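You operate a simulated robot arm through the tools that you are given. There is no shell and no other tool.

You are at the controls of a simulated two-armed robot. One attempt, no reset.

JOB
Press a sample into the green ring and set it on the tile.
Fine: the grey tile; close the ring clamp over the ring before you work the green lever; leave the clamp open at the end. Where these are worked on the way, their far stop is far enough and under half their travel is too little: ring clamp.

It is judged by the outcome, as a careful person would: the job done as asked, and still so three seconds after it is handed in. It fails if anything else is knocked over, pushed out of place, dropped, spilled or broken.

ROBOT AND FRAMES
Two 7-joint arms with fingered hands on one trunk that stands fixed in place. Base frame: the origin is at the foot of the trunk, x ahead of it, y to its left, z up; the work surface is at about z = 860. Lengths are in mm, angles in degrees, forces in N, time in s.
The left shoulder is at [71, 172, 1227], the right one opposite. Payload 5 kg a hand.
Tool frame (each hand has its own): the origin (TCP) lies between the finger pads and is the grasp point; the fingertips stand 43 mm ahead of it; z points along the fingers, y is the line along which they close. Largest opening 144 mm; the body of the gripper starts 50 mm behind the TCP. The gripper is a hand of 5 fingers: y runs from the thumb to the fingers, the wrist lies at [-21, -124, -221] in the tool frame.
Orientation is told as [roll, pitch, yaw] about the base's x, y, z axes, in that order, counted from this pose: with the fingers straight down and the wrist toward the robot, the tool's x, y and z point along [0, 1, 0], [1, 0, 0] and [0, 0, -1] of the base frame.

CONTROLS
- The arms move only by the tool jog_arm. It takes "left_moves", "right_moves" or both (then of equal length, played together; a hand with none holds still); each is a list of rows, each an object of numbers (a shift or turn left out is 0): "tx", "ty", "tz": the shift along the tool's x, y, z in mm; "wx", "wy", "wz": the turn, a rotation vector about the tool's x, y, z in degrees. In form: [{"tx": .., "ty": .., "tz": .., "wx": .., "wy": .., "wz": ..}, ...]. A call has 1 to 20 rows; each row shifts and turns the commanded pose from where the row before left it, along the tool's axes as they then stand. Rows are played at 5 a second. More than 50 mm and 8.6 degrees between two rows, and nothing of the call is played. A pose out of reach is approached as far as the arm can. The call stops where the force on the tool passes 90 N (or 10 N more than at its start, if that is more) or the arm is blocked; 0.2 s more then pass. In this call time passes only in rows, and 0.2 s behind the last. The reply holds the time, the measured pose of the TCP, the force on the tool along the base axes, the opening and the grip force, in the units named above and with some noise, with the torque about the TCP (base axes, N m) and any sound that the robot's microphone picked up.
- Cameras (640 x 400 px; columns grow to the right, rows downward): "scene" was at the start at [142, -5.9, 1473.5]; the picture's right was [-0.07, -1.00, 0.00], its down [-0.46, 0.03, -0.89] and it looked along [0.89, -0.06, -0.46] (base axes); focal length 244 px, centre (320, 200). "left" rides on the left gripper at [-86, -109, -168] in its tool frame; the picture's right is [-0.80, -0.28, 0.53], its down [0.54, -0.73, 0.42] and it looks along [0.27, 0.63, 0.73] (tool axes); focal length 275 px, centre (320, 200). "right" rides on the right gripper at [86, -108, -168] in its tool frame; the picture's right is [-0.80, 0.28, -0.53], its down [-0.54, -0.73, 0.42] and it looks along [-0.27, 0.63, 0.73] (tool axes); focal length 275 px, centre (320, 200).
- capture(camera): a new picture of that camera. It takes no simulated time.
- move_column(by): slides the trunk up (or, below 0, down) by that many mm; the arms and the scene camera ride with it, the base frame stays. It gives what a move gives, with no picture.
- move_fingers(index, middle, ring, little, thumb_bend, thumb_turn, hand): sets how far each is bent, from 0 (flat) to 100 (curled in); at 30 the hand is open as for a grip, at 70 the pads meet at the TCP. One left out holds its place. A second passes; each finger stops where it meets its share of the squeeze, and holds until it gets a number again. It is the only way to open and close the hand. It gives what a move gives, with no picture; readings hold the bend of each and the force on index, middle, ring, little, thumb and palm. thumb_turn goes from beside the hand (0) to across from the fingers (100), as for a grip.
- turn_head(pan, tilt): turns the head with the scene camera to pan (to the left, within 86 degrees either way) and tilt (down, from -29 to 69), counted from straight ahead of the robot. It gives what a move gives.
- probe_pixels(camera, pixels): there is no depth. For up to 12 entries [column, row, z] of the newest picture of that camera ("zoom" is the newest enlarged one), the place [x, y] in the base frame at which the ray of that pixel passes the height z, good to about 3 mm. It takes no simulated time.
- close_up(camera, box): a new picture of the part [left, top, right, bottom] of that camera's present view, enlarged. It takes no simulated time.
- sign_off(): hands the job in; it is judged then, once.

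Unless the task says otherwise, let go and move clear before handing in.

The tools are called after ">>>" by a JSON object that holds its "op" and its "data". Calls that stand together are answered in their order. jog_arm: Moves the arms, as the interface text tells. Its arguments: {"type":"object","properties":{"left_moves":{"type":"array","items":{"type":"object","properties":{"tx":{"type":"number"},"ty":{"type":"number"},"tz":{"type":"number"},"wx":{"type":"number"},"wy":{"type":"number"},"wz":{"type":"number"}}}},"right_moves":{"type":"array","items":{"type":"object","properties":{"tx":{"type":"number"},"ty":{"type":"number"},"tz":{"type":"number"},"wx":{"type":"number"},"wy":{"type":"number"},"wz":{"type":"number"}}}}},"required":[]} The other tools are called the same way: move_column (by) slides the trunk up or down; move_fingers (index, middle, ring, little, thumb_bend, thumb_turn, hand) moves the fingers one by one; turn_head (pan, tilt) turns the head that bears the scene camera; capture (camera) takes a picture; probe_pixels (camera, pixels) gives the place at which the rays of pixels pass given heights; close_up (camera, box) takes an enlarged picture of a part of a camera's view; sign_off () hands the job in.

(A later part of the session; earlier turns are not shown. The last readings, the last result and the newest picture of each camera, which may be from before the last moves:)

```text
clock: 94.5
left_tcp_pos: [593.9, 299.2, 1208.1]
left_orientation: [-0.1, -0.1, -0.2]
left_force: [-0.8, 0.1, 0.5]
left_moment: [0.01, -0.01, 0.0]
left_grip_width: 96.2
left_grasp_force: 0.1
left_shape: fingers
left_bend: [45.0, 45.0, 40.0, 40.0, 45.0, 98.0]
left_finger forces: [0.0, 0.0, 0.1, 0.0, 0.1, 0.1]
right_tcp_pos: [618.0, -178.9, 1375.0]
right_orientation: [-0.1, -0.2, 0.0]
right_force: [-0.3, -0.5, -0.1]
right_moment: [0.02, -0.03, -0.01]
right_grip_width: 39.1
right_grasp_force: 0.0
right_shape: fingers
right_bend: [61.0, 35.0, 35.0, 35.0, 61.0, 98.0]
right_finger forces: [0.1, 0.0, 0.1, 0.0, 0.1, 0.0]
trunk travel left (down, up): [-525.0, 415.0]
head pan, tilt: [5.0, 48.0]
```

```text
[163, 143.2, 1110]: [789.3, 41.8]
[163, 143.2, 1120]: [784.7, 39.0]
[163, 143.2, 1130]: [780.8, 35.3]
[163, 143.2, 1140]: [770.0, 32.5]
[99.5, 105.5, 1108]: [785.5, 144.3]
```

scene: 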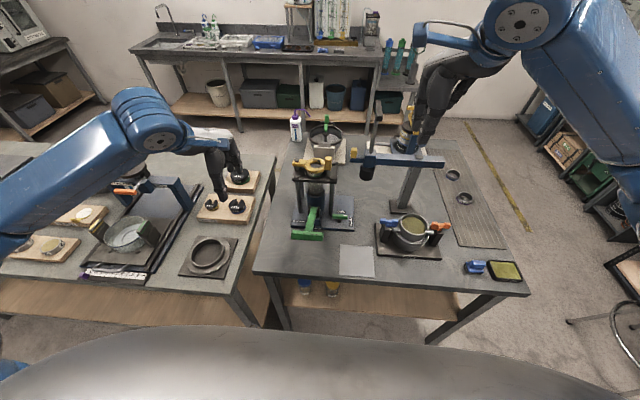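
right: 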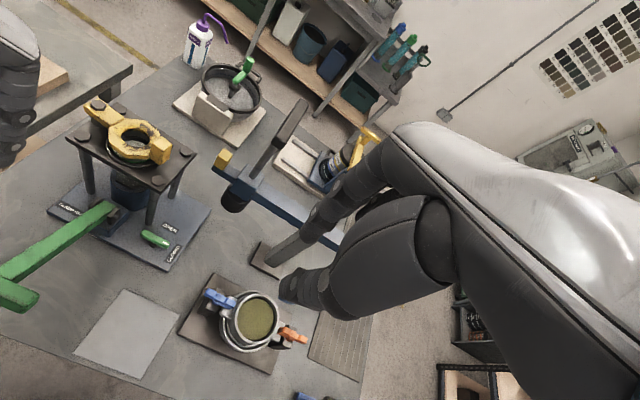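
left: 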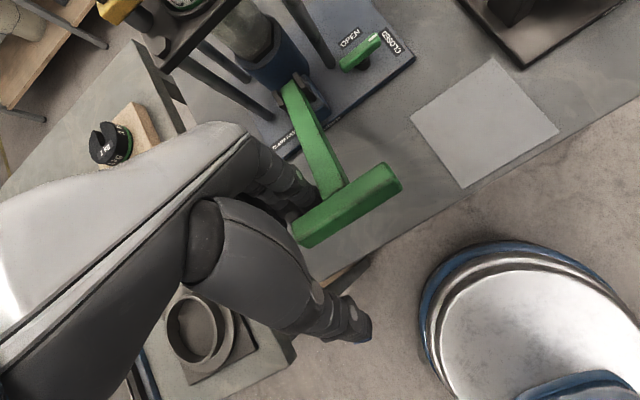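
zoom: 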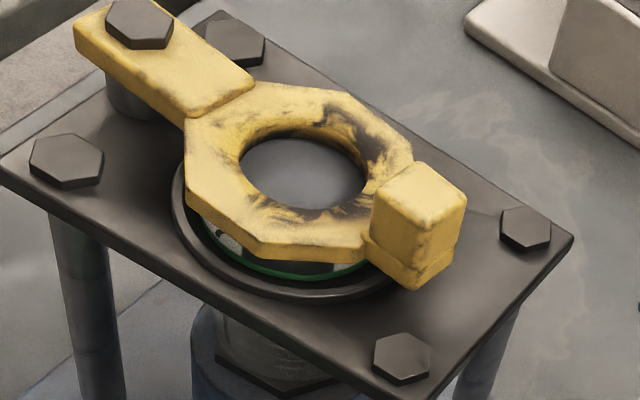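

The tab's top is at (781, 35, 1130) with the pivot at (785, 144). To open the clamp I'll use the right hand at yaw +45°, pushing with the backs of index and middle; first I'll shape the hand and approach from the front right.

>>> {"op": "move_fingers", "data": {"hand": "right", "index": 61, "middle": 61, "ring": 85, "little": 85, "thumb_bend": 61}}

>>> {"op": "jog_arm", "data": {"right_moves": [{"wz": -7.5}, {"wz": -7.5}, {"wz": -7.5}, {"wz": -7.5}, {"wz": -7.5}, {"wz": -7.5}, {"tx": 28.1, "ty": 28.1, "tz": 15}, {"tx": 28.1, "ty": 28.1, "tz": 15}, {"tx": 28.1, "ty": 28.1, "tz": 15}, {"tx": 28.1, "ty": 28.1, "tz": 15}]}}

>>> {"op": "capture", "data": {"camera": "scene"}}

>>> {"op": "capture", "data": {"camera": "right"}}

```text
clock: 95.5
left_tcp_pos: [594.6, 299.8, 1205.8]
left_orientation: [-0.1, 0.0, -0.2]
left_force: [0.5, 0.1, -0.1]
left_moment: [0.0, 0.0, -0.01]
left_grip_width: 96.1
left_grasp_force: 0.1
left_shape: fingers
left_bend: [45.0, 45.0, 40.0, 40.0, 45.0, 98.0]
left_finger forces: [0.0, 0.1, 0.0, 0.1, 0.1, 0.1]
right_tcp_pos: [619.6, -178.8, 1372.9]
right_orientation: [-0.1, -0.2, 0.1]
right_force: [-0.2, -0.7, 0.1]
right_moment: [-0.02, 0.02, 0.01]
right_grip_width: 38.9
right_grasp_force: 0.1
right_shape: fingers
right_bend: [61.0, 61.0, 85.0, 85.0, 61.0, 98.0]
right_finger forces: [0.0, 0.0, 0.1, 0.0, 0.0, 0.0]
trunk travel left (down, up): [-525.0, 415.0]
head pan, tilt: [5.0, 48.0]
```

```text
clock: 97.7
left_tcp_pos: [596.3, 299.3, 1205.4]
left_orientation: [-0.2, 0.1, -0.3]
left_force: [0.2, 1.8, 0.4]
left_moment: [-0.02, 0.03, -0.02]
left_grip_width: 96.1
left_grasp_force: 0.1
left_shape: fingers
left_bend: [45.0, 45.0, 40.0, 40.0, 45.0, 98.0]
left_finger forces: [0.1, 0.0, 0.0, 0.0, 0.0, 0.0]
right_tcp_pos: [619.5, -15.4, 1314.6]
right_orientation: [-0.2, 0.0, 44.9]
right_force: [0.7, 0.3, 0.0]
right_moment: [-0.05, 0.01, -0.03]
right_grip_width: 39.0
right_grasp_force: 0.1
right_shape: fingers
right_bend: [61.0, 61.0, 85.0, 85.0, 61.0, 98.0]
right_finger forces: [0.0, 0.0, 0.0, 0.0, 0.0, 0.1]
trunk travel left (down, up): [-525.0, 415.0]
head pan, tilt: [5.0, 48.0]
```

```text
taken
```

scene: 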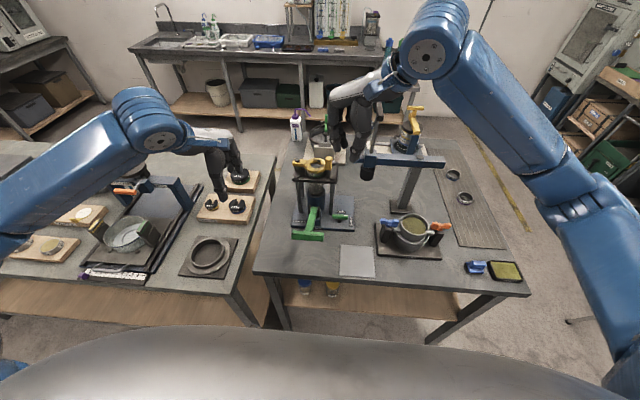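

```text
taken
```

right: 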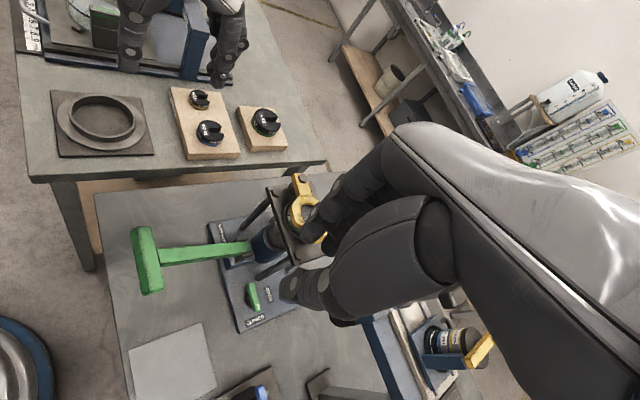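

>>> {"op": "jog_arm", "data": {"right_moves": [{"tx": -15.7, "ty": 17.7, "tz": 31.6}, {"tx": -15.7, "ty": 17.7, "tz": 31.6}, {"tx": -15.7, "ty": 17.7, "tz": 31.6}, {"tx": -15.7, "ty": 17.7, "tz": 31.6}]}}

>>> {"op": "close_up", "data": {"camera": "scene", "box": [280, 110, 380, 200]}}

>>> {"op": "capture", "data": {"camera": "right"}}

>>> {"op": "capture", "data": {"camera": "left"}}

```text
clock: 98.7
left_tcp_pos: [595.8, 298.3, 1205.9]
left_orientation: [0.0, 0.1, -0.2]
left_force: [-0.2, -0.2, -0.2]
left_moment: [-0.02, 0.03, -0.03]
left_grip_width: 96.5
left_grasp_force: 0.0
left_shape: fingers
left_bend: [45.0, 45.0, 40.0, 40.0, 45.0, 98.0]
left_finger forces: [0.1, 0.1, 0.1, 0.1, 0.0, 0.0]
right_tcp_pos: [714.6, -15.5, 1185.8]
right_orientation: [-0.1, 0.1, 44.9]
right_force: [0.1, 0.3, -0.2]
right_moment: [-0.01, 0.02, -0.01]
right_grip_width: 39.1
right_grasp_force: 0.1
right_shape: fingers
right_bend: [61.0, 61.0, 85.0, 85.0, 61.0, 98.0]
right_finger forces: [0.0, 0.1, 0.0, 0.1, 0.0, 0.0]
trunk travel left (down, up): [-525.0, 415.0]
head pan, tilt: [5.0, 48.0]
```

```text
4.44 times, centred on (330, 155) of scene
```

zoom: 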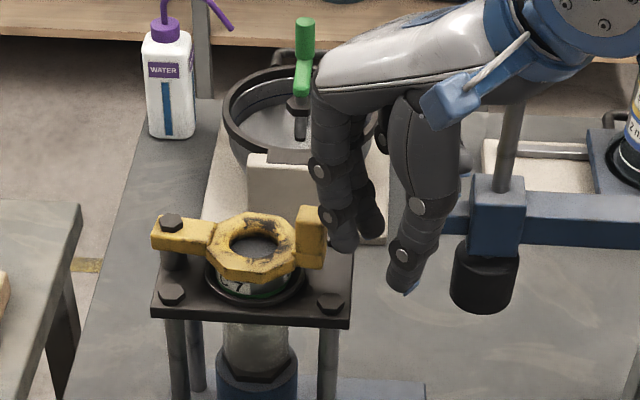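

```text
taken
```

right: 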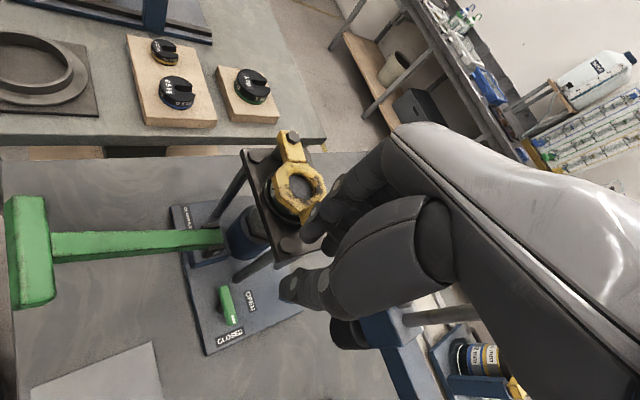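

```text
taken
```

left: 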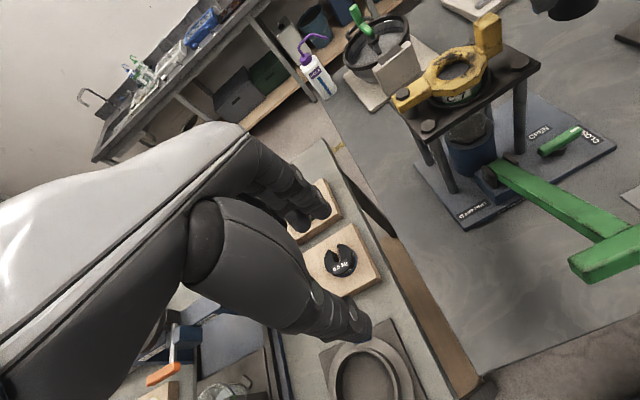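

The hand is just behind-right of the tab. I'll lower to tab height and bring the index and middle backs up to it.

>>> {"op": "jog_arm", "data": {"right_moves": [{"tz": 15}, {"tz": 14}, {"tx": -12, "ty": 28}]}}

>>> {"op": "close_up", "data": {"camera": "scene", "box": [280, 110, 380, 200]}}

>>> {"op": "close_up", "data": {"camera": "left", "box": [380, 0, 560, 140]}}

```text
clock: 99.5
left_tcp_pos: [595.0, 299.1, 1206.0]
left_orientation: [-0.1, 0.1, -0.2]
left_force: [-0.7, 0.9, -0.3]
left_moment: [-0.05, 0.05, -0.03]
left_grip_width: 96.1
left_grasp_force: 0.0
left_shape: fingers
left_bend: [45.0, 45.0, 40.0, 40.0, 45.0, 98.0]
left_finger forces: [0.1, 0.0, 0.1, 0.1, 0.0, 0.0]
right_tcp_pos: [743.0, -4.1, 1156.1]
right_orientation: [-0.2, 0.1, 44.8]
right_force: [-0.5, -5.0, 3.0]
right_moment: [-0.04, -0.14, -0.21]
right_grip_width: 39.2
right_grasp_force: 3.0
right_shape: fingers
right_bend: [61.0, 63.0, 85.0, 85.0, 61.0, 98.0]
right_finger forces: [0.1, 6.7, 0.1, 0.0, 0.0, 0.0]
trunk travel left (down, up): [-525.0, 415.0]
head pan, tilt: [5.0, 48.0]
```

```text
4.44 times, centred on (330, 155) of scene
```

zoom: 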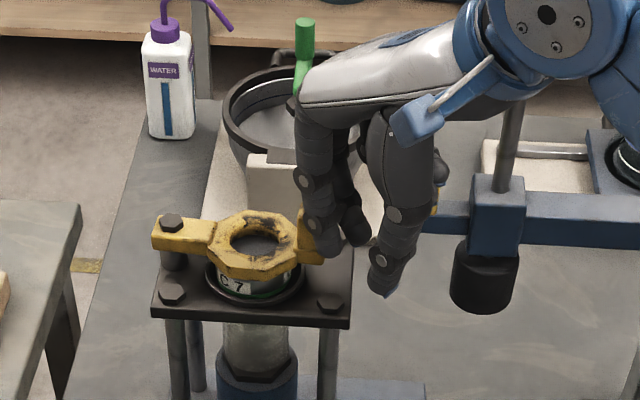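

```text
2.86 times, centred on (470, 70) of left
```

zoom: 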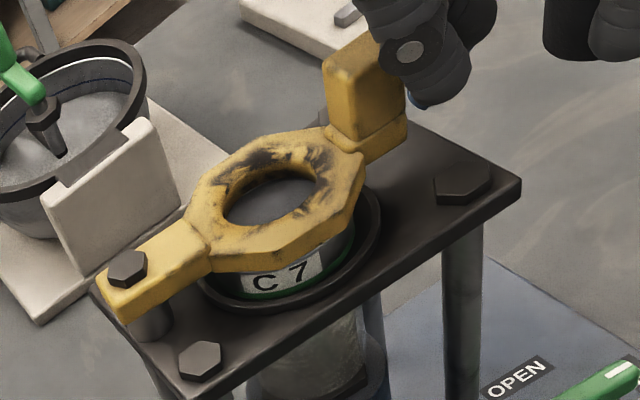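

The middle finger caught the tab's end face, pushing it radially. I'll back off, curl the middle finger away, and re-approach with only the index behind the tab's near side.

>>> {"op": "jog_arm", "data": {"right_moves": [{"ty": -18}]}}

>>> {"op": "move_fingers", "data": {"hand": "right", "middle": 85}}

>>> {"op": "jog_arm", "data": {"right_moves": [{"tx": 22}]}}

>>> {"op": "close_up", "data": {"camera": "scene", "box": [280, 110, 380, 200]}}

>>> {"op": "close_up", "data": {"camera": "left", "box": [380, 0, 560, 140]}}

>>> {"op": "close_up", "data": {"camera": "right", "box": [200, 100, 400, 320]}}

```text
clock: 99.9
left_tcp_pos: [594.5, 298.5, 1208.0]
left_orientation: [0.0, -0.1, -0.2]
left_force: [0.1, 0.0, 0.0]
left_moment: [0.01, -0.05, 0.01]
left_grip_width: 96.3
left_grasp_force: 0.1
left_shape: fingers
left_bend: [45.0, 45.0, 40.0, 40.0, 45.0, 98.0]
left_finger forces: [0.0, 0.1, 0.1, 0.1, 0.1, 0.1]
right_tcp_pos: [728.5, -14.8, 1158.2]
right_orientation: [-0.1, 0.0, 45.0]
right_force: [-0.2, 0.1, 0.2]
right_moment: [0.01, -0.01, -0.02]
right_grip_width: 39.0
right_grasp_force: 0.0
right_shape: fingers
right_bend: [61.0, 61.0, 85.0, 85.0, 61.0, 98.0]
right_finger forces: [0.0, 0.1, 0.1, 0.0, 0.1, 0.1]
trunk travel left (down, up): [-525.0, 415.0]
head pan, tilt: [5.0, 48.0]
```

```text
clock: 100.9
left_tcp_pos: [595.1, 298.5, 1207.2]
left_orientation: [0.0, 0.0, -0.2]
left_force: [-0.1, -0.2, -0.3]
left_moment: [-0.01, 0.0, 0.01]
left_grip_width: 96.4
left_grasp_force: 0.1
left_shape: fingers
left_bend: [45.0, 45.0, 40.0, 40.0, 45.0, 98.0]
left_finger forces: [0.0, 0.1, 0.1, 0.0, 0.0, 0.0]
right_tcp_pos: [728.9, -15.5, 1156.9]
right_orientation: [-0.1, -0.1, 45.0]
right_force: [0.3, -0.1, -0.3]
right_moment: [0.0, 0.02, 0.01]
right_grip_width: 39.2
right_grasp_force: 0.1
right_shape: fingers
right_bend: [61.0, 85.0, 85.0, 85.0, 61.0, 98.0]
right_finger forces: [0.1, 0.0, 0.1, 0.0, 0.0, 0.0]
trunk travel left (down, up): [-525.0, 415.0]
head pan, tilt: [5.0, 48.0]
```

```text
clock: 101.3
left_tcp_pos: [594.2, 300.4, 1207.0]
left_orientation: [-0.2, 0.1, -0.2]
left_force: [-0.1, 1.0, 0.5]
left_moment: [0.0, -0.01, 0.02]
left_grip_width: 96.0
left_grasp_force: 0.1
left_shape: fingers
left_bend: [45.0, 45.0, 40.0, 40.0, 45.0, 98.0]
left_finger forces: [0.1, 0.0, 0.1, 0.0, 0.1, 0.1]
right_tcp_pos: [711.5, 0.4, 1157.3]
right_orientation: [-0.1, 0.1, 45.0]
right_force: [-0.7, 0.7, 0.5]
right_moment: [-0.03, -0.04, 0.0]
right_grip_width: 39.1
right_grasp_force: 0.2
right_shape: fingers
right_bend: [61.0, 85.0, 85.0, 85.0, 61.0, 98.0]
right_finger forces: [0.0, 0.1, 0.0, 0.0, 0.0, 0.0]
trunk travel left (down, up): [-525.0, 415.0]
head pan, tilt: [5.0, 48.0]
```

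```text
4.44 times, centred on (330, 155) of scene
```

zoom: 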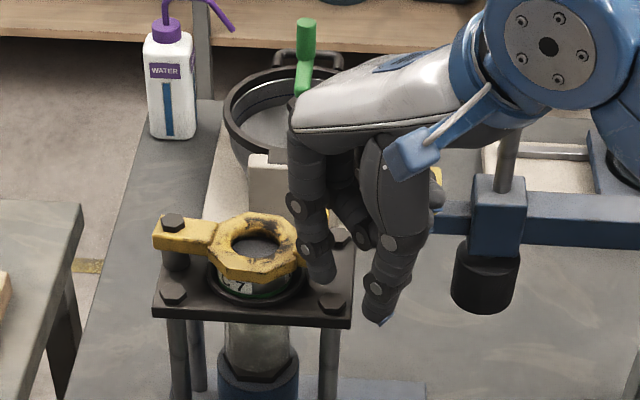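

```text
2.86 times, centred on (470, 70) of left
```

zoom: 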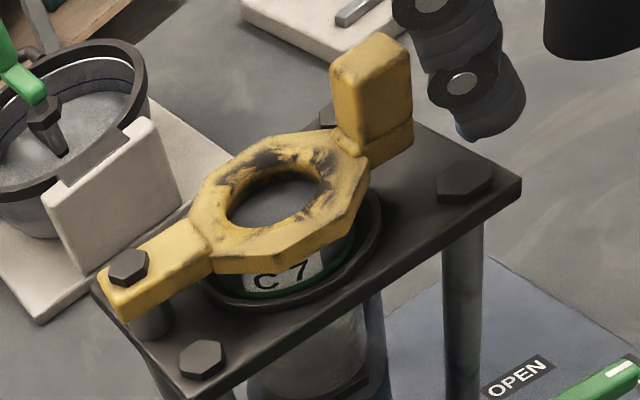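

```text
1.82 times, centred on (300, 210) of right
```

zoom: 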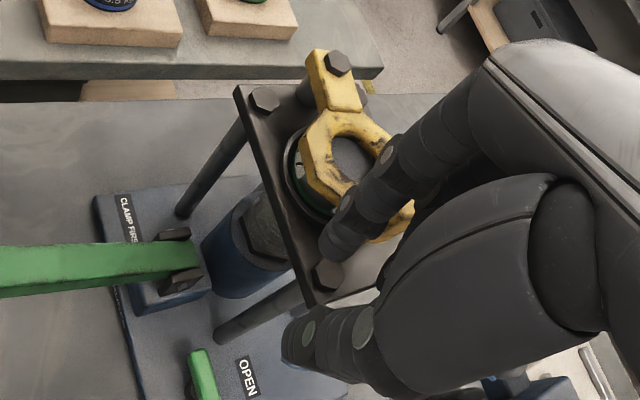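

>>> {"op": "probe_pixels", "data": {"camera": "scene", "pixels": [[329.5, 172.6, 1114], [328, 163, 1125]]}}

>>> {"op": "probe_pixels", "data": {"camera": "right", "pixels": [[313.7, 237.5, 1114], [318, 225, 1120]]}}

>>> {"op": "probe_pixels", "data": {"camera": "left", "pixels": [[526, 115, 1114], [485, 70, 1120]]}}

```text
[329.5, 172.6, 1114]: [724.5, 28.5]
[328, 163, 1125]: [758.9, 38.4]
```

```text
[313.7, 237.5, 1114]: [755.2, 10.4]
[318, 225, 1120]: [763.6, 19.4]
```

```text
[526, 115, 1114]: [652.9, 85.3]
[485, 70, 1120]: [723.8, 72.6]
```

The scene probe puts the index tip at (724, 28), directly on the near side of the tab. I'll push it along the opening arc.

>>> {"op": "jog_arm", "data": {"right_moves": [{"tx": -9.7, "ty": 16.5}, {"tx": -9.7, "ty": 16.5}, {"tx": -15.7, "ty": 11.6}]}}

>>> {"op": "close_up", "data": {"camera": "scene", "box": [280, 110, 380, 200]}}

>>> {"op": "close_up", "data": {"camera": "left", "box": [380, 0, 560, 140]}}

```text
clock: 102.1
left_tcp_pos: [596.1, 299.0, 1206.0]
left_orientation: [0.0, 0.1, -0.2]
left_force: [0.5, -0.1, -0.5]
left_moment: [0.0, 0.04, 0.02]
left_grip_width: 96.1
left_grasp_force: 0.2
left_shape: fingers
left_bend: [45.0, 45.0, 40.0, 40.0, 45.0, 98.0]
left_finger forces: [0.0, 0.1, 0.0, 0.0, 0.1, 0.0]
right_tcp_pos: [769.6, 5.9, 1157.5]
right_orientation: [0.0, 0.1, 44.9]
right_force: [-0.8, -0.3, -0.2]
right_moment: [0.03, 0.04, 0.01]
right_grip_width: 38.6
right_grasp_force: 0.4
right_shape: fingers
right_bend: [61.0, 85.0, 85.0, 85.0, 61.0, 98.0]
right_finger forces: [0.5, 0.0, 0.0, 0.1, 0.1, 0.0]
trunk travel left (down, up): [-525.0, 415.0]
head pan, tilt: [5.0, 48.0]
```

```text
4.44 times, centred on (330, 155) of scene
```

zoom: 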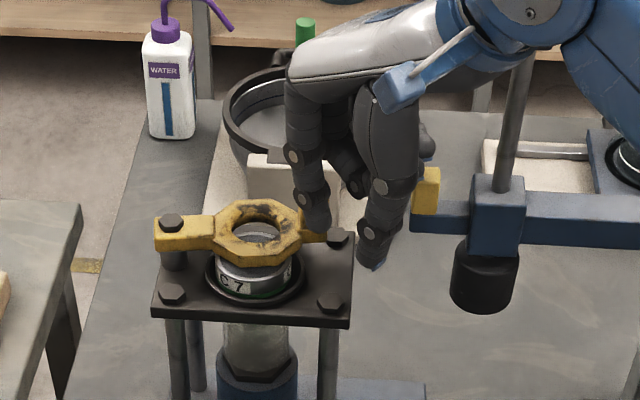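

```text
2.86 times, centred on (470, 70) of left
```

zoom: 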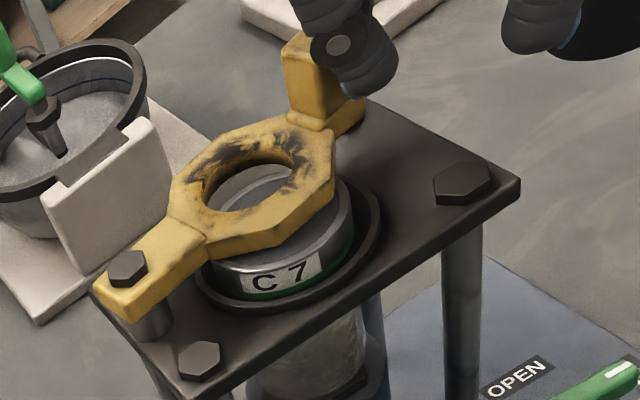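

The clamp is opening, and the sample is visible filling the ring nearly flush. I'll continue along the arc.

>>> {"op": "jog_arm", "data": {"right_moves": [{"tx": -13.4, "ty": 14.3}, {"tx": -10.7, "ty": 16.3}, {"tx": -7.8, "ty": 17.9}]}}

>>> {"op": "close_up", "data": {"camera": "scene", "box": [280, 100, 380, 200]}}

>>> {"op": "close_up", "data": {"camera": "left", "box": [360, 0, 560, 140]}}

```text
clock: 102.9
left_tcp_pos: [595.6, 299.9, 1206.1]
left_orientation: [-0.1, 0.1, -0.2]
left_force: [-0.7, 0.6, 0.3]
left_moment: [-0.01, 0.01, 0.0]
left_grip_width: 96.0
left_grasp_force: 0.0
left_shape: fingers
left_bend: [45.0, 45.0, 40.0, 40.0, 45.0, 98.0]
left_finger forces: [0.0, 0.0, 0.0, 0.0, 0.0, 0.0]
right_tcp_pos: [828.3, 17.7, 1157.7]
right_orientation: [-0.2, 0.2, 45.0]
right_force: [0.6, -0.2, 0.2]
right_moment: [0.01, 0.01, 0.0]
right_grip_width: 38.7
right_grasp_force: 0.5
right_shape: fingers
right_bend: [61.0, 85.0, 85.0, 85.0, 61.0, 98.0]
right_finger forces: [0.4, 0.0, 0.2, 0.1, 0.0, 0.0]
trunk travel left (down, up): [-525.0, 415.0]
head pan, tilt: [5.0, 48.0]
```

```text
4.00 times, centred on (330, 150) of scene
```

zoom: 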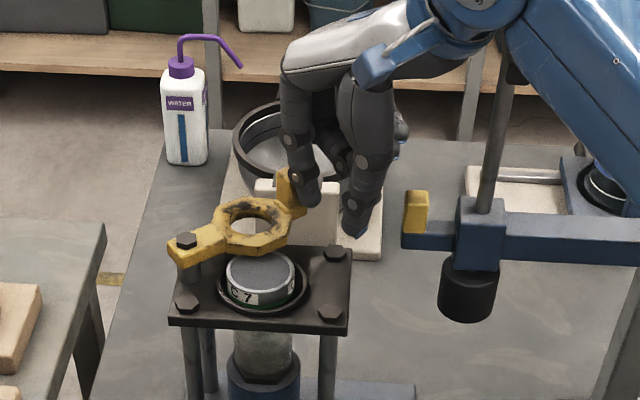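

```text
2.86 times, centred on (460, 70) of left
```

zoom: 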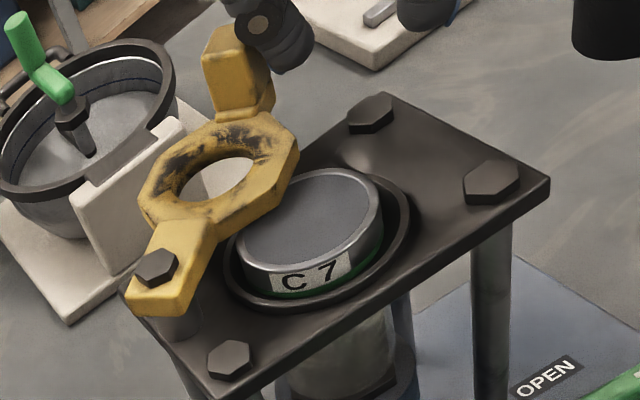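

The ring is filled flush with sample. I'll keep opening the clamp towards its original position.

>>> {"op": "jog_arm", "data": {"right_moves": [{"tx": -4.4, "ty": 19.1}, {"tx": -1.2, "ty": 19.4}]}}

>>> {"op": "capture", "data": {"camera": "scene"}}

>>> {"op": "close_up", "data": {"camera": "left", "box": [340, 0, 560, 140]}}

```text
clock: 103.5
left_tcp_pos: [596.2, 300.3, 1206.9]
left_orientation: [0.0, 0.1, -0.2]
left_force: [0.1, 0.5, 0.0]
left_moment: [-0.08, -0.01, 0.01]
left_grip_width: 96.0
left_grasp_force: 0.2
left_shape: fingers
left_bend: [45.0, 45.0, 40.0, 40.0, 45.0, 98.0]
left_finger forces: [0.0, 0.0, 0.1, 0.0, 0.0, 0.0]
right_tcp_pos: [860.0, 42.0, 1155.8]
right_orientation: [-0.1, 0.1, 44.9]
right_force: [1.1, 0.6, 0.0]
right_moment: [-0.01, 0.01, 0.0]
right_grip_width: 38.4
right_grasp_force: 0.1
right_shape: fingers
right_bend: [61.0, 85.0, 85.0, 85.0, 61.0, 98.0]
right_finger forces: [0.1, 0.0, 0.0, 0.1, 0.1, 0.1]
trunk travel left (down, up): [-525.0, 415.0]
head pan, tilt: [5.0, 48.0]
```

```text
taken
```

scene: 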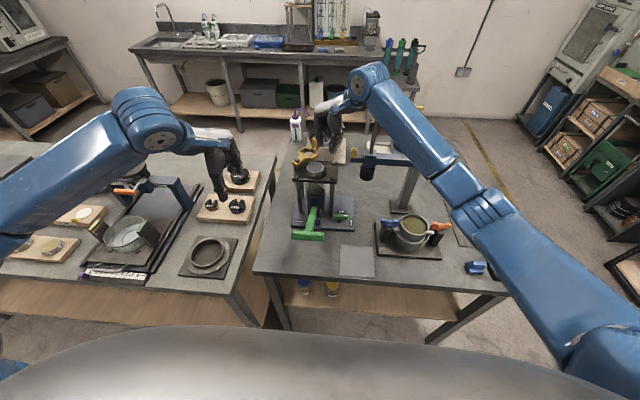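

```text
2.86 times, centred on (450, 70) of left
```

zoom: 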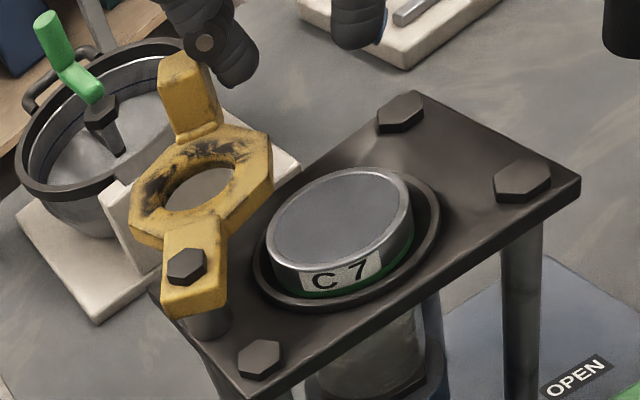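

>>> {"op": "jog_arm", "data": {"right_moves": [{"tx": 2.3, "ty": 19.4}, {"tx": 5.6, "ty": 18.7}]}}

>>> {"op": "close_up", "data": {"camera": "left", "box": [340, 0, 560, 140]}}

>>> {"op": "close_up", "data": {"camera": "scene", "box": [270, 60, 430, 200]}}

```text
clock: 104.1
left_tcp_pos: [594.4, 299.6, 1206.9]
left_orientation: [-0.1, 0.2, -0.1]
left_force: [0.5, 0.1, -1.2]
left_moment: [-0.03, 0.0, -0.03]
left_grip_width: 96.2
left_grasp_force: 0.1
left_shape: fingers
left_bend: [45.0, 45.0, 40.0, 40.0, 45.0, 98.0]
left_finger forces: [0.0, 0.0, 0.0, 0.0, 0.0, 0.0]
right_tcp_pos: [880.6, 75.7, 1156.8]
right_orientation: [-0.2, 0.1, 45.0]
right_force: [-0.1, -0.3, -0.5]
right_moment: [-0.01, 0.02, 0.0]
right_grip_width: 38.9
right_grasp_force: 0.1
right_shape: fingers
right_bend: [61.0, 85.0, 85.0, 85.0, 61.0, 98.0]
right_finger forces: [0.0, 0.0, 0.1, 0.0, 0.1, 0.0]
trunk travel left (down, up): [-525.0, 415.0]
head pan, tilt: [5.0, 48.0]
```

```text
2.86 times, centred on (450, 70) of left
```

zoom: 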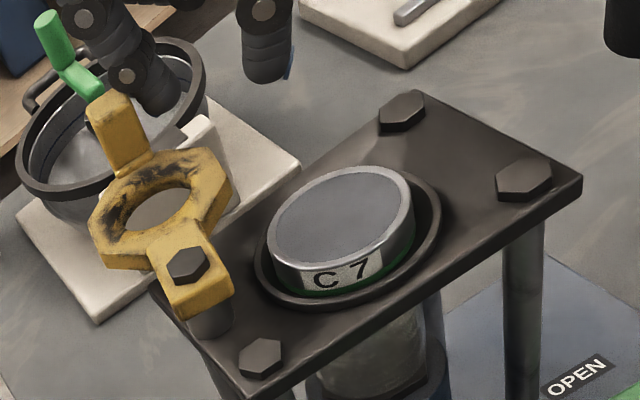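

```text
2.86 times, centred on (350, 130) of scene
```

zoom: 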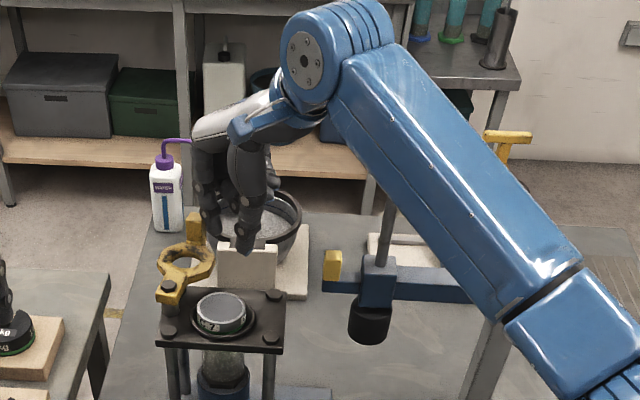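

The clamp is nearly back to where it started. One more push finishes the opening.

>>> {"op": "jog_arm", "data": {"right_moves": [{"tx": 8.8, "ty": 17.5}]}}

>>> {"op": "jog_arm", "data": {"right_moves": [{"tx": 6, "ty": 7}]}}

>>> {"op": "close_up", "data": {"camera": "left", "box": [340, 0, 560, 140]}}

>>> {"op": "close_up", "data": {"camera": "scene", "box": [270, 60, 430, 200]}}

```text
clock: 104.5
left_tcp_pos: [595.2, 299.3, 1206.1]
left_orientation: [-0.1, 0.0, -0.3]
left_force: [0.8, -0.3, -0.6]
left_moment: [-0.08, -0.01, -0.02]
left_grip_width: 96.0
left_grasp_force: 0.0
left_shape: fingers
left_bend: [45.0, 45.0, 40.0, 40.0, 45.0, 98.0]
left_finger forces: [0.1, 0.1, 0.1, 0.0, 0.1, 0.1]
right_tcp_pos: [886.5, 92.5, 1157.1]
right_orientation: [-0.1, 0.1, 45.1]
right_force: [-0.3, -1.1, 0.5]
right_moment: [-0.05, -0.01, -0.01]
right_grip_width: 38.5
right_grasp_force: 0.6
right_shape: fingers
right_bend: [61.0, 85.0, 85.0, 85.0, 61.0, 98.0]
right_finger forces: [1.6, 0.0, 0.1, 0.0, 0.1, 0.0]
trunk travel left (down, up): [-525.0, 415.0]
head pan, tilt: [5.0, 48.0]
```

```text
clock: 104.9
left_tcp_pos: [595.1, 296.8, 1206.8]
left_orientation: [-0.1, 0.0, -0.2]
left_force: [-0.1, 0.4, 0.6]
left_moment: [0.04, -0.03, 0.02]
left_grip_width: 96.2
left_grasp_force: 0.0
left_shape: fingers
left_bend: [45.0, 45.0, 40.0, 40.0, 45.0, 98.0]
left_finger forces: [0.0, 0.1, 0.0, 0.0, 0.0, 0.1]
right_tcp_pos: [887.1, 98.2, 1157.1]
right_orientation: [-0.1, 0.0, 44.9]
right_force: [1.4, -8.8, 0.3]
right_moment: [-0.19, -0.06, -0.17]
right_grip_width: 33.2
right_grasp_force: 3.8
right_shape: fingers
right_bend: [64.0, 85.0, 85.0, 85.0, 61.0, 98.0]
right_finger forces: [8.4, 0.0, 0.0, 0.0, 0.1, 0.0]
trunk travel left (down, up): [-525.0, 415.0]
head pan, tilt: [5.0, 48.0]
```

```text
2.86 times, centred on (450, 70) of left
```

zoom: 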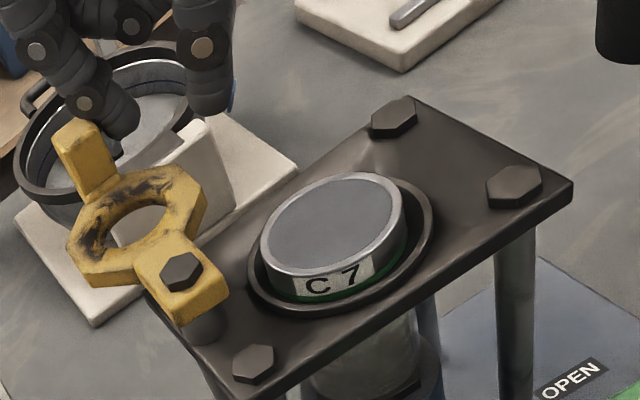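

```text
2.86 times, centred on (350, 130) of scene
```

zoom: 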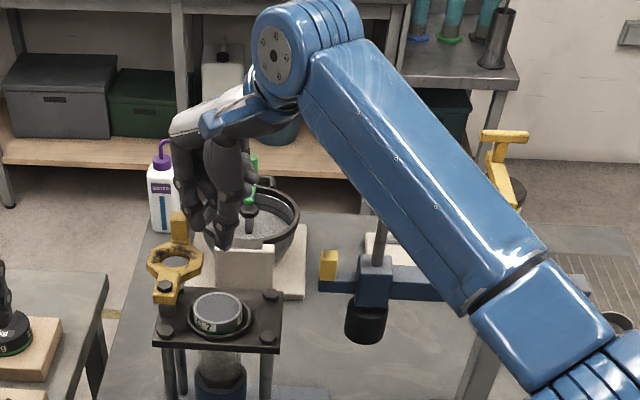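

The clamp has met its open stop. I'll back the index off, lift and retreat with the right hand, then straighten its yaw.

>>> {"op": "jog_arm", "data": {"right_moves": [{"tx": -6, "ty": -8}, {"tx": -8, "ty": -12}, {"tz": -40}, {"tz": -45}, {"tz": -45}, {"tx": 20.6, "ty": -35.9}, {"tx": 20.6, "ty": -35.9}, {"tx": 20.6, "ty": -35.9}, {"tx": 20.6, "ty": -35.9}, {"tx": 20.6, "ty": -35.9}, {"wz": 7.5}, {"wz": 7.5}, {"wz": 7.5}, {"wz": 7.5}, {"wz": 7.5}, {"wz": 7.5}]}}

>>> {"op": "capture", "data": {"camera": "scene"}}

>>> {"op": "close_up", "data": {"camera": "left", "box": [340, 0, 560, 140]}}

>>> {"op": "capture", "data": {"camera": "right"}}

```text
clock: 108.3
left_tcp_pos: [593.9, 298.0, 1208.2]
left_orientation: [0.0, 0.0, -0.2]
left_force: [-0.9, 0.0, 0.4]
left_moment: [0.05, 0.02, -0.01]
left_grip_width: 96.2
left_grasp_force: 0.1
left_shape: fingers
left_bend: [45.0, 45.0, 40.0, 40.0, 45.0, 98.0]
left_finger forces: [0.0, 0.1, 0.0, 0.0, 0.1, 0.1]
right_tcp_pos: [681.0, 21.9, 1287.4]
right_orientation: [-0.1, 0.0, -0.3]
right_force: [0.5, -0.2, -0.3]
right_moment: [-0.07, -0.04, -0.03]
right_grip_width: 38.9
right_grasp_force: 0.1
right_shape: fingers
right_bend: [61.0, 85.0, 85.0, 85.0, 61.0, 98.0]
right_finger forces: [0.0, 0.0, 0.0, 0.1, 0.0, 0.1]
trunk travel left (down, up): [-525.0, 415.0]
head pan, tilt: [5.0, 48.0]
```

```text
taken
```

scene: 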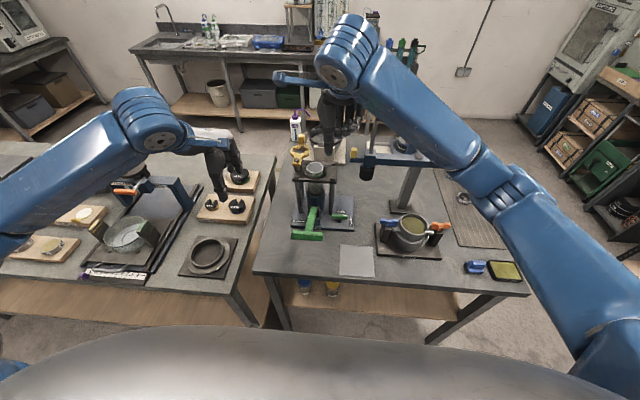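

```text
2.86 times, centred on (450, 70) of left
```

zoom: 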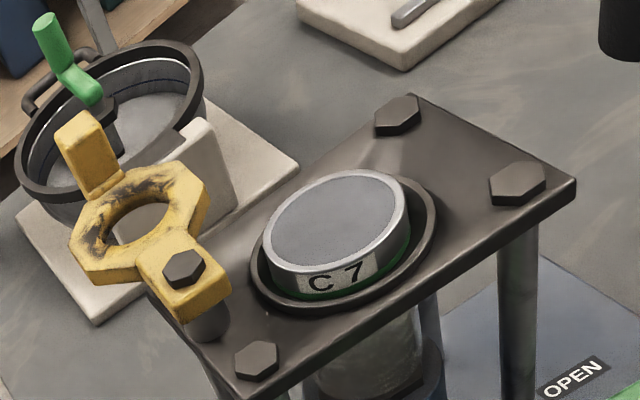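

```text
taken
```

right: 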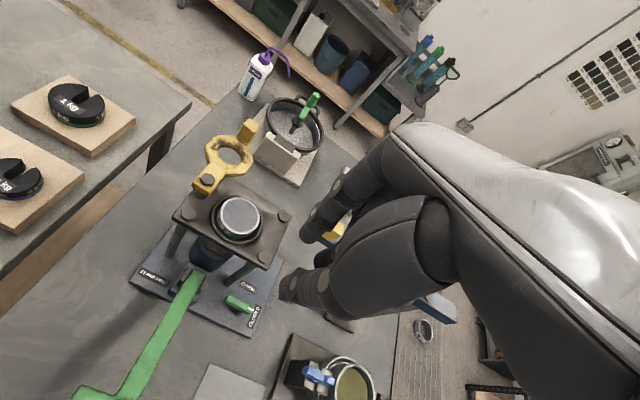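

The ring sits filled in the seat with the clamp fully open. I'll measure its centre for the pick-up.

>>> {"op": "close_up", "data": {"camera": "right", "box": [195, 180, 285, 260]}}

>>> {"op": "close_up", "data": {"camera": "scene", "box": [295, 150, 335, 185]}}

>>> {"op": "close_up", "data": {"camera": "left", "box": [410, 40, 510, 130]}}

```text
5.00 times, centred on (240, 220) of right
```

zoom: 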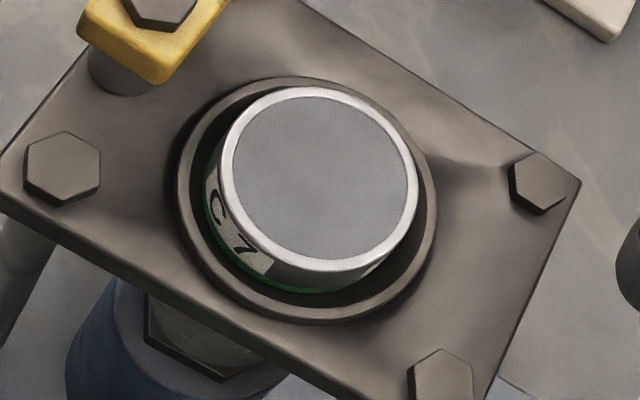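

```text
11.43 times, centred on (315, 168) of scene
```

zoom: 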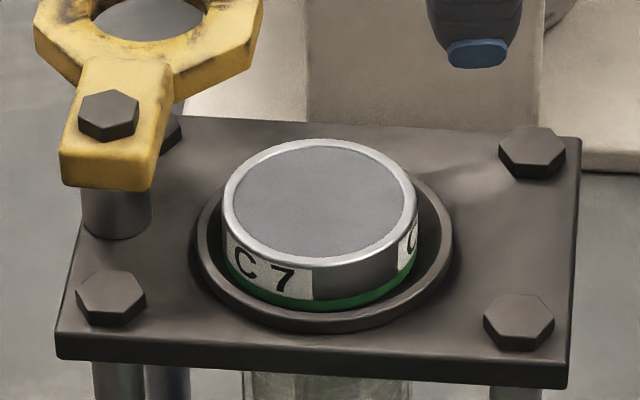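

```text
4.44 times, centred on (460, 85) of left
```

zoom: 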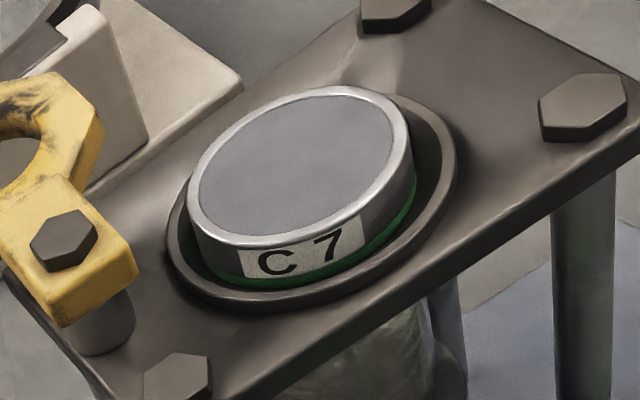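

>>> {"op": "probe_pixels", "data": {"camera": "right", "pixels": [[239.6, 215.6, 1080], [239.6, 215.6, 1084], [239.6, 215.6, 1088]]}}

>>> {"op": "probe_pixels", "data": {"camera": "scene", "pixels": [[314.9, 168.1, 1080], [314.9, 168.1, 1084], [314.9, 168.1, 1088]]}}

>>> {"op": "probe_pixels", "data": {"camera": "left", "pixels": [[455.5, 77.8, 1080], [455.5, 77.8, 1084], [455.5, 77.8, 1088]]}}

```text
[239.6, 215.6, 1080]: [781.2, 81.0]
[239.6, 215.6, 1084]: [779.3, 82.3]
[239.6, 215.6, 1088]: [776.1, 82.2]
```

```text
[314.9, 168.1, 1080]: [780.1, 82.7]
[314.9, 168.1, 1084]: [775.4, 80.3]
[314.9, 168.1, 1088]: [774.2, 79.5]
```

```text
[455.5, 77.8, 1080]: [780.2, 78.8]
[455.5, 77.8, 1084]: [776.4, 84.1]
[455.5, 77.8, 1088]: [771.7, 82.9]
```

The ring centre is at (778, 81.5, 1083). I'll open the right hand and move above the ring.

>>> {"op": "move_fingers", "data": {"hand": "right", "index": 47, "middle": 47, "ring": 35, "little": 35, "thumb_bend": 47}}

>>> {"op": "jog_arm", "data": {"right_moves": [{"tx": 14.4, "ty": 24.5, "tz": 30}, {"tx": 14.4, "ty": 24.5, "tz": 30}, {"tx": 14.4, "ty": 24.5, "tz": 30}, {"tx": 14.4, "ty": 24.5, "tz": 30}]}}

>>> {"op": "close_up", "data": {"camera": "right", "box": [200, 180, 380, 350]}}

>>> {"op": "close_up", "data": {"camera": "scene", "box": [280, 110, 370, 200]}}

>>> {"op": "close_up", "data": {"camera": "left", "box": [380, 0, 540, 130]}}

```text
clock: 109.3
left_tcp_pos: [594.9, 298.3, 1207.5]
left_orientation: [0.0, 0.1, -0.1]
left_force: [-0.8, 0.8, 0.2]
left_moment: [-0.01, -0.02, 0.01]
left_grip_width: 96.2
left_grasp_force: 0.0
left_shape: fingers
left_bend: [45.0, 45.0, 40.0, 40.0, 45.0, 98.0]
left_finger forces: [0.0, 0.0, 0.0, 0.0, 0.1, 0.0]
right_tcp_pos: [682.1, 23.4, 1287.8]
right_orientation: [-0.2, -0.1, 0.0]
right_force: [0.9, 1.0, -0.8]
right_moment: [0.0, 0.02, -0.02]
right_grip_width: 89.1
right_grasp_force: 0.1
right_shape: fingers
right_bend: [47.0, 47.0, 35.0, 35.0, 47.0, 98.0]
right_finger forces: [0.1, 0.0, 0.2, 0.0, 0.1, 0.1]
trunk travel left (down, up): [-525.0, 415.0]
head pan, tilt: [5.0, 48.0]
```

```text
clock: 110.3
left_tcp_pos: [596.5, 299.5, 1206.6]
left_orientation: [0.0, 0.1, -0.1]
left_force: [0.2, 0.0, -0.5]
left_moment: [0.0, 0.01, -0.01]
left_grip_width: 96.1
left_grasp_force: 0.1
left_shape: fingers
left_bend: [45.0, 45.0, 40.0, 40.0, 45.0, 98.0]
left_finger forces: [0.0, 0.1, 0.0, 0.0, 0.0, 0.1]
right_tcp_pos: [782.8, 83.9, 1167.5]
right_orientation: [-0.1, -0.1, -0.1]
right_force: [1.3, 0.3, -0.1]
right_moment: [0.02, 0.02, 0.05]
right_grip_width: 89.1
right_grasp_force: 0.1
right_shape: fingers
right_bend: [47.0, 47.0, 35.0, 35.0, 47.0, 98.0]
right_finger forces: [0.0, 0.1, 0.1, 0.1, 0.0, 0.0]
trunk travel left (down, up): [-525.0, 415.0]
head pan, tilt: [5.0, 48.0]
```

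```text
2.35 times, centred on (290, 265) of right
```

zoom: 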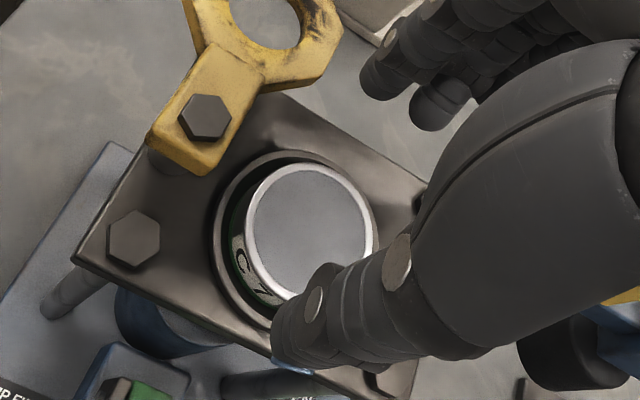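

```text
4.44 times, centred on (325, 155) of scene
```

zoom: 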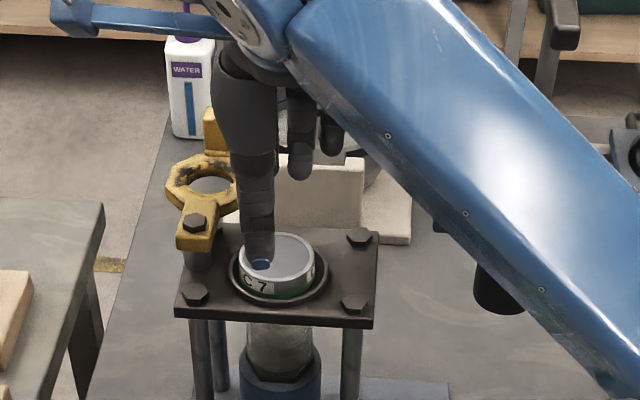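

```text
3.08 times, centred on (460, 65) of left
```

zoom: 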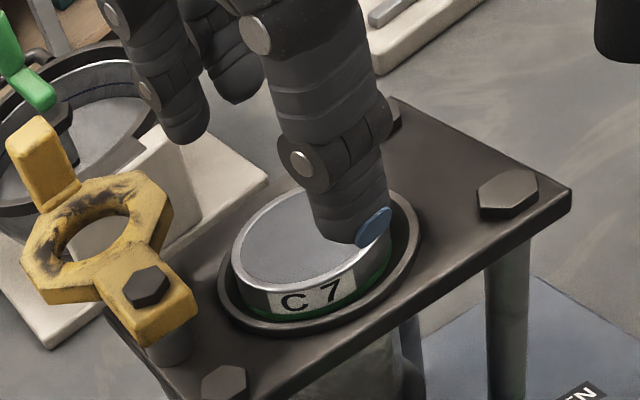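

The ring lies about 5 mm nearer the robot than the hand axis. I'll correct by 4.5 mm in -x and 2 mm in -y and descend.

>>> {"op": "jog_arm", "data": {"right_moves": [{"tx": -2, "ty": -4.5}, {"tz": 20}, {"tz": 18}]}}

>>> {"op": "close_up", "data": {"camera": "right", "box": [200, 180, 380, 350]}}

>>> {"op": "close_up", "data": {"camera": "left", "box": [380, 0, 540, 130]}}

>>> {"op": "close_up", "data": {"camera": "scene", "box": [290, 130, 350, 190]}}

```text
clock: 111.1
left_tcp_pos: [595.5, 298.2, 1207.6]
left_orientation: [0.0, 0.0, -0.2]
left_force: [0.5, 0.7, 1.0]
left_moment: [0.05, 0.01, 0.0]
left_grip_width: 96.1
left_grasp_force: 0.1
left_shape: fingers
left_bend: [45.0, 45.0, 40.0, 40.0, 45.0, 98.0]
left_finger forces: [0.1, 0.0, 0.1, 0.0, 0.0, 0.0]
right_tcp_pos: [776.7, 79.6, 1129.7]
right_orientation: [-0.1, -0.2, -0.2]
right_force: [-0.1, 0.5, -0.3]
right_moment: [0.02, 0.02, -0.03]
right_grip_width: 89.4
right_grasp_force: 0.0
right_shape: fingers
right_bend: [47.0, 47.0, 35.0, 35.0, 47.0, 98.0]
right_finger forces: [0.0, 0.1, 0.0, 0.0, 0.0, 0.0]
trunk travel left (down, up): [-525.0, 415.0]
head pan, tilt: [5.0, 48.0]
```

```text
2.35 times, centred on (290, 265) of right
```

zoom: 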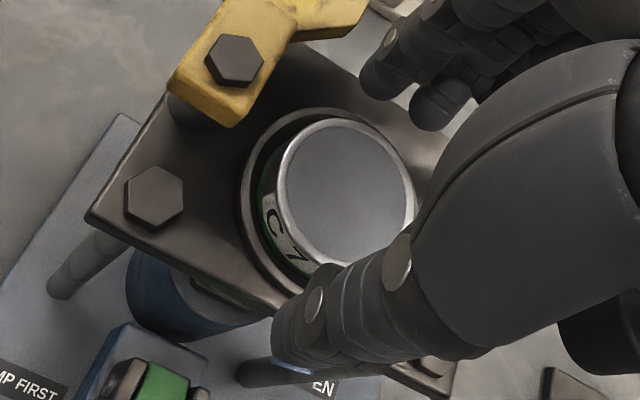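

```text
3.08 times, centred on (460, 65) of left
```

zoom: 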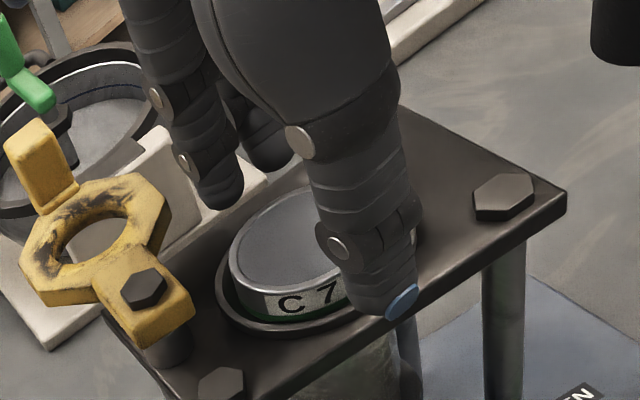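

```text
6.67 times, centred on (320, 160) of scene
```

zoom: 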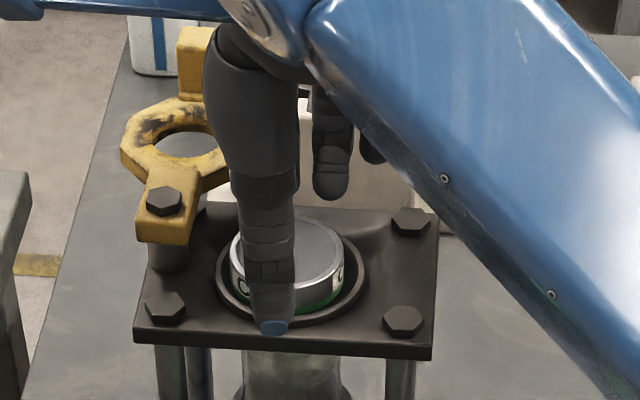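

Nearly centred; I'll shift 2.5 mm left and descend the last 12 mm.

>>> {"op": "jog_arm", "data": {"right_moves": [{"tx": 2.5}, {"tz": 6}, {"tz": 6}]}}

>>> {"op": "move_fingers", "data": {"hand": "right", "index": 58, "middle": 58, "thumb_bend": 58}}

>>> {"op": "close_up", "data": {"camera": "left", "box": [380, 0, 540, 130]}}

>>> {"op": "close_up", "data": {"camera": "right", "box": [200, 180, 380, 350]}}

```text
clock: 111.9
left_tcp_pos: [594.3, 298.4, 1207.9]
left_orientation: [-0.1, 0.0, -0.2]
left_force: [-0.2, 0.1, 0.1]
left_moment: [0.0, 0.0, 0.05]
left_grip_width: 96.1
left_grasp_force: 0.1
left_shape: fingers
left_bend: [45.0, 45.0, 40.0, 40.0, 45.0, 98.0]
left_finger forces: [0.1, 0.0, 0.0, 0.0, 0.0, 0.0]
right_tcp_pos: [775.3, 81.3, 1117.7]
right_orientation: [-0.1, 0.1, -0.1]
right_force: [-0.3, -0.7, 0.2]
right_moment: [0.02, 0.01, -0.02]
right_grip_width: 89.2
right_grasp_force: 0.1
right_shape: fingers
right_bend: [47.0, 47.0, 35.0, 35.0, 47.0, 98.0]
right_finger forces: [0.1, 0.0, 0.1, 0.0, 0.0, 0.0]
trunk travel left (down, up): [-525.0, 415.0]
head pan, tilt: [5.0, 48.0]
```

```text
clock: 112.9
left_tcp_pos: [594.5, 298.3, 1206.4]
left_orientation: [0.0, 0.0, -0.2]
left_force: [0.8, -0.2, -0.1]
left_moment: [-0.02, 0.01, 0.01]
left_grip_width: 96.4
left_grasp_force: 0.0
left_shape: fingers
left_bend: [45.0, 45.0, 40.0, 40.0, 45.0, 98.0]
left_finger forces: [0.0, 0.0, 0.0, 0.1, 0.1, 0.1]
right_tcp_pos: [774.9, 81.5, 1119.8]
right_orientation: [-0.1, -0.3, -0.1]
right_force: [11.2, -0.7, 13.7]
right_moment: [-0.12, -1.13, 0.17]
right_grip_width: 58.9
right_grasp_force: 12.0
right_shape: fingers
right_bend: [55.0, 52.0, 35.0, 35.0, 57.0, 98.0]
right_finger forces: [6.2, 17.0, 0.0, 0.0, 0.3, 0.0]
trunk travel left (down, up): [-525.0, 415.0]
head pan, tilt: [5.0, 48.0]
```

```text
3.08 times, centred on (460, 65) of left
```

zoom: 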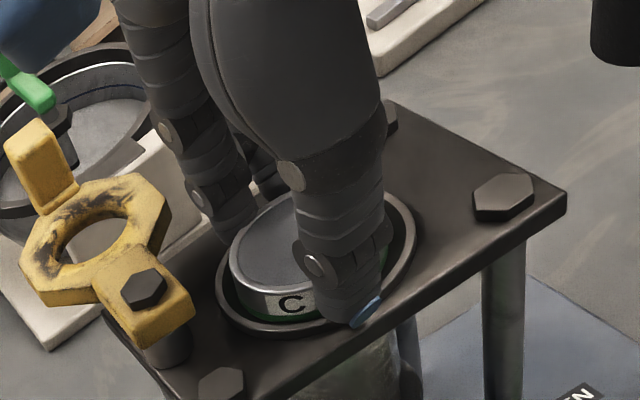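

```text
2.35 times, centred on (290, 265) of right
```

zoom: 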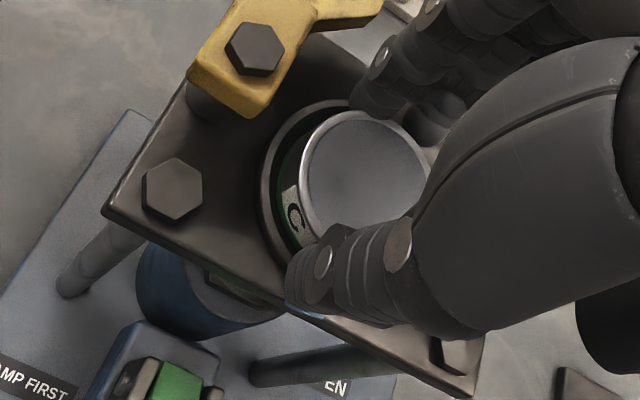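

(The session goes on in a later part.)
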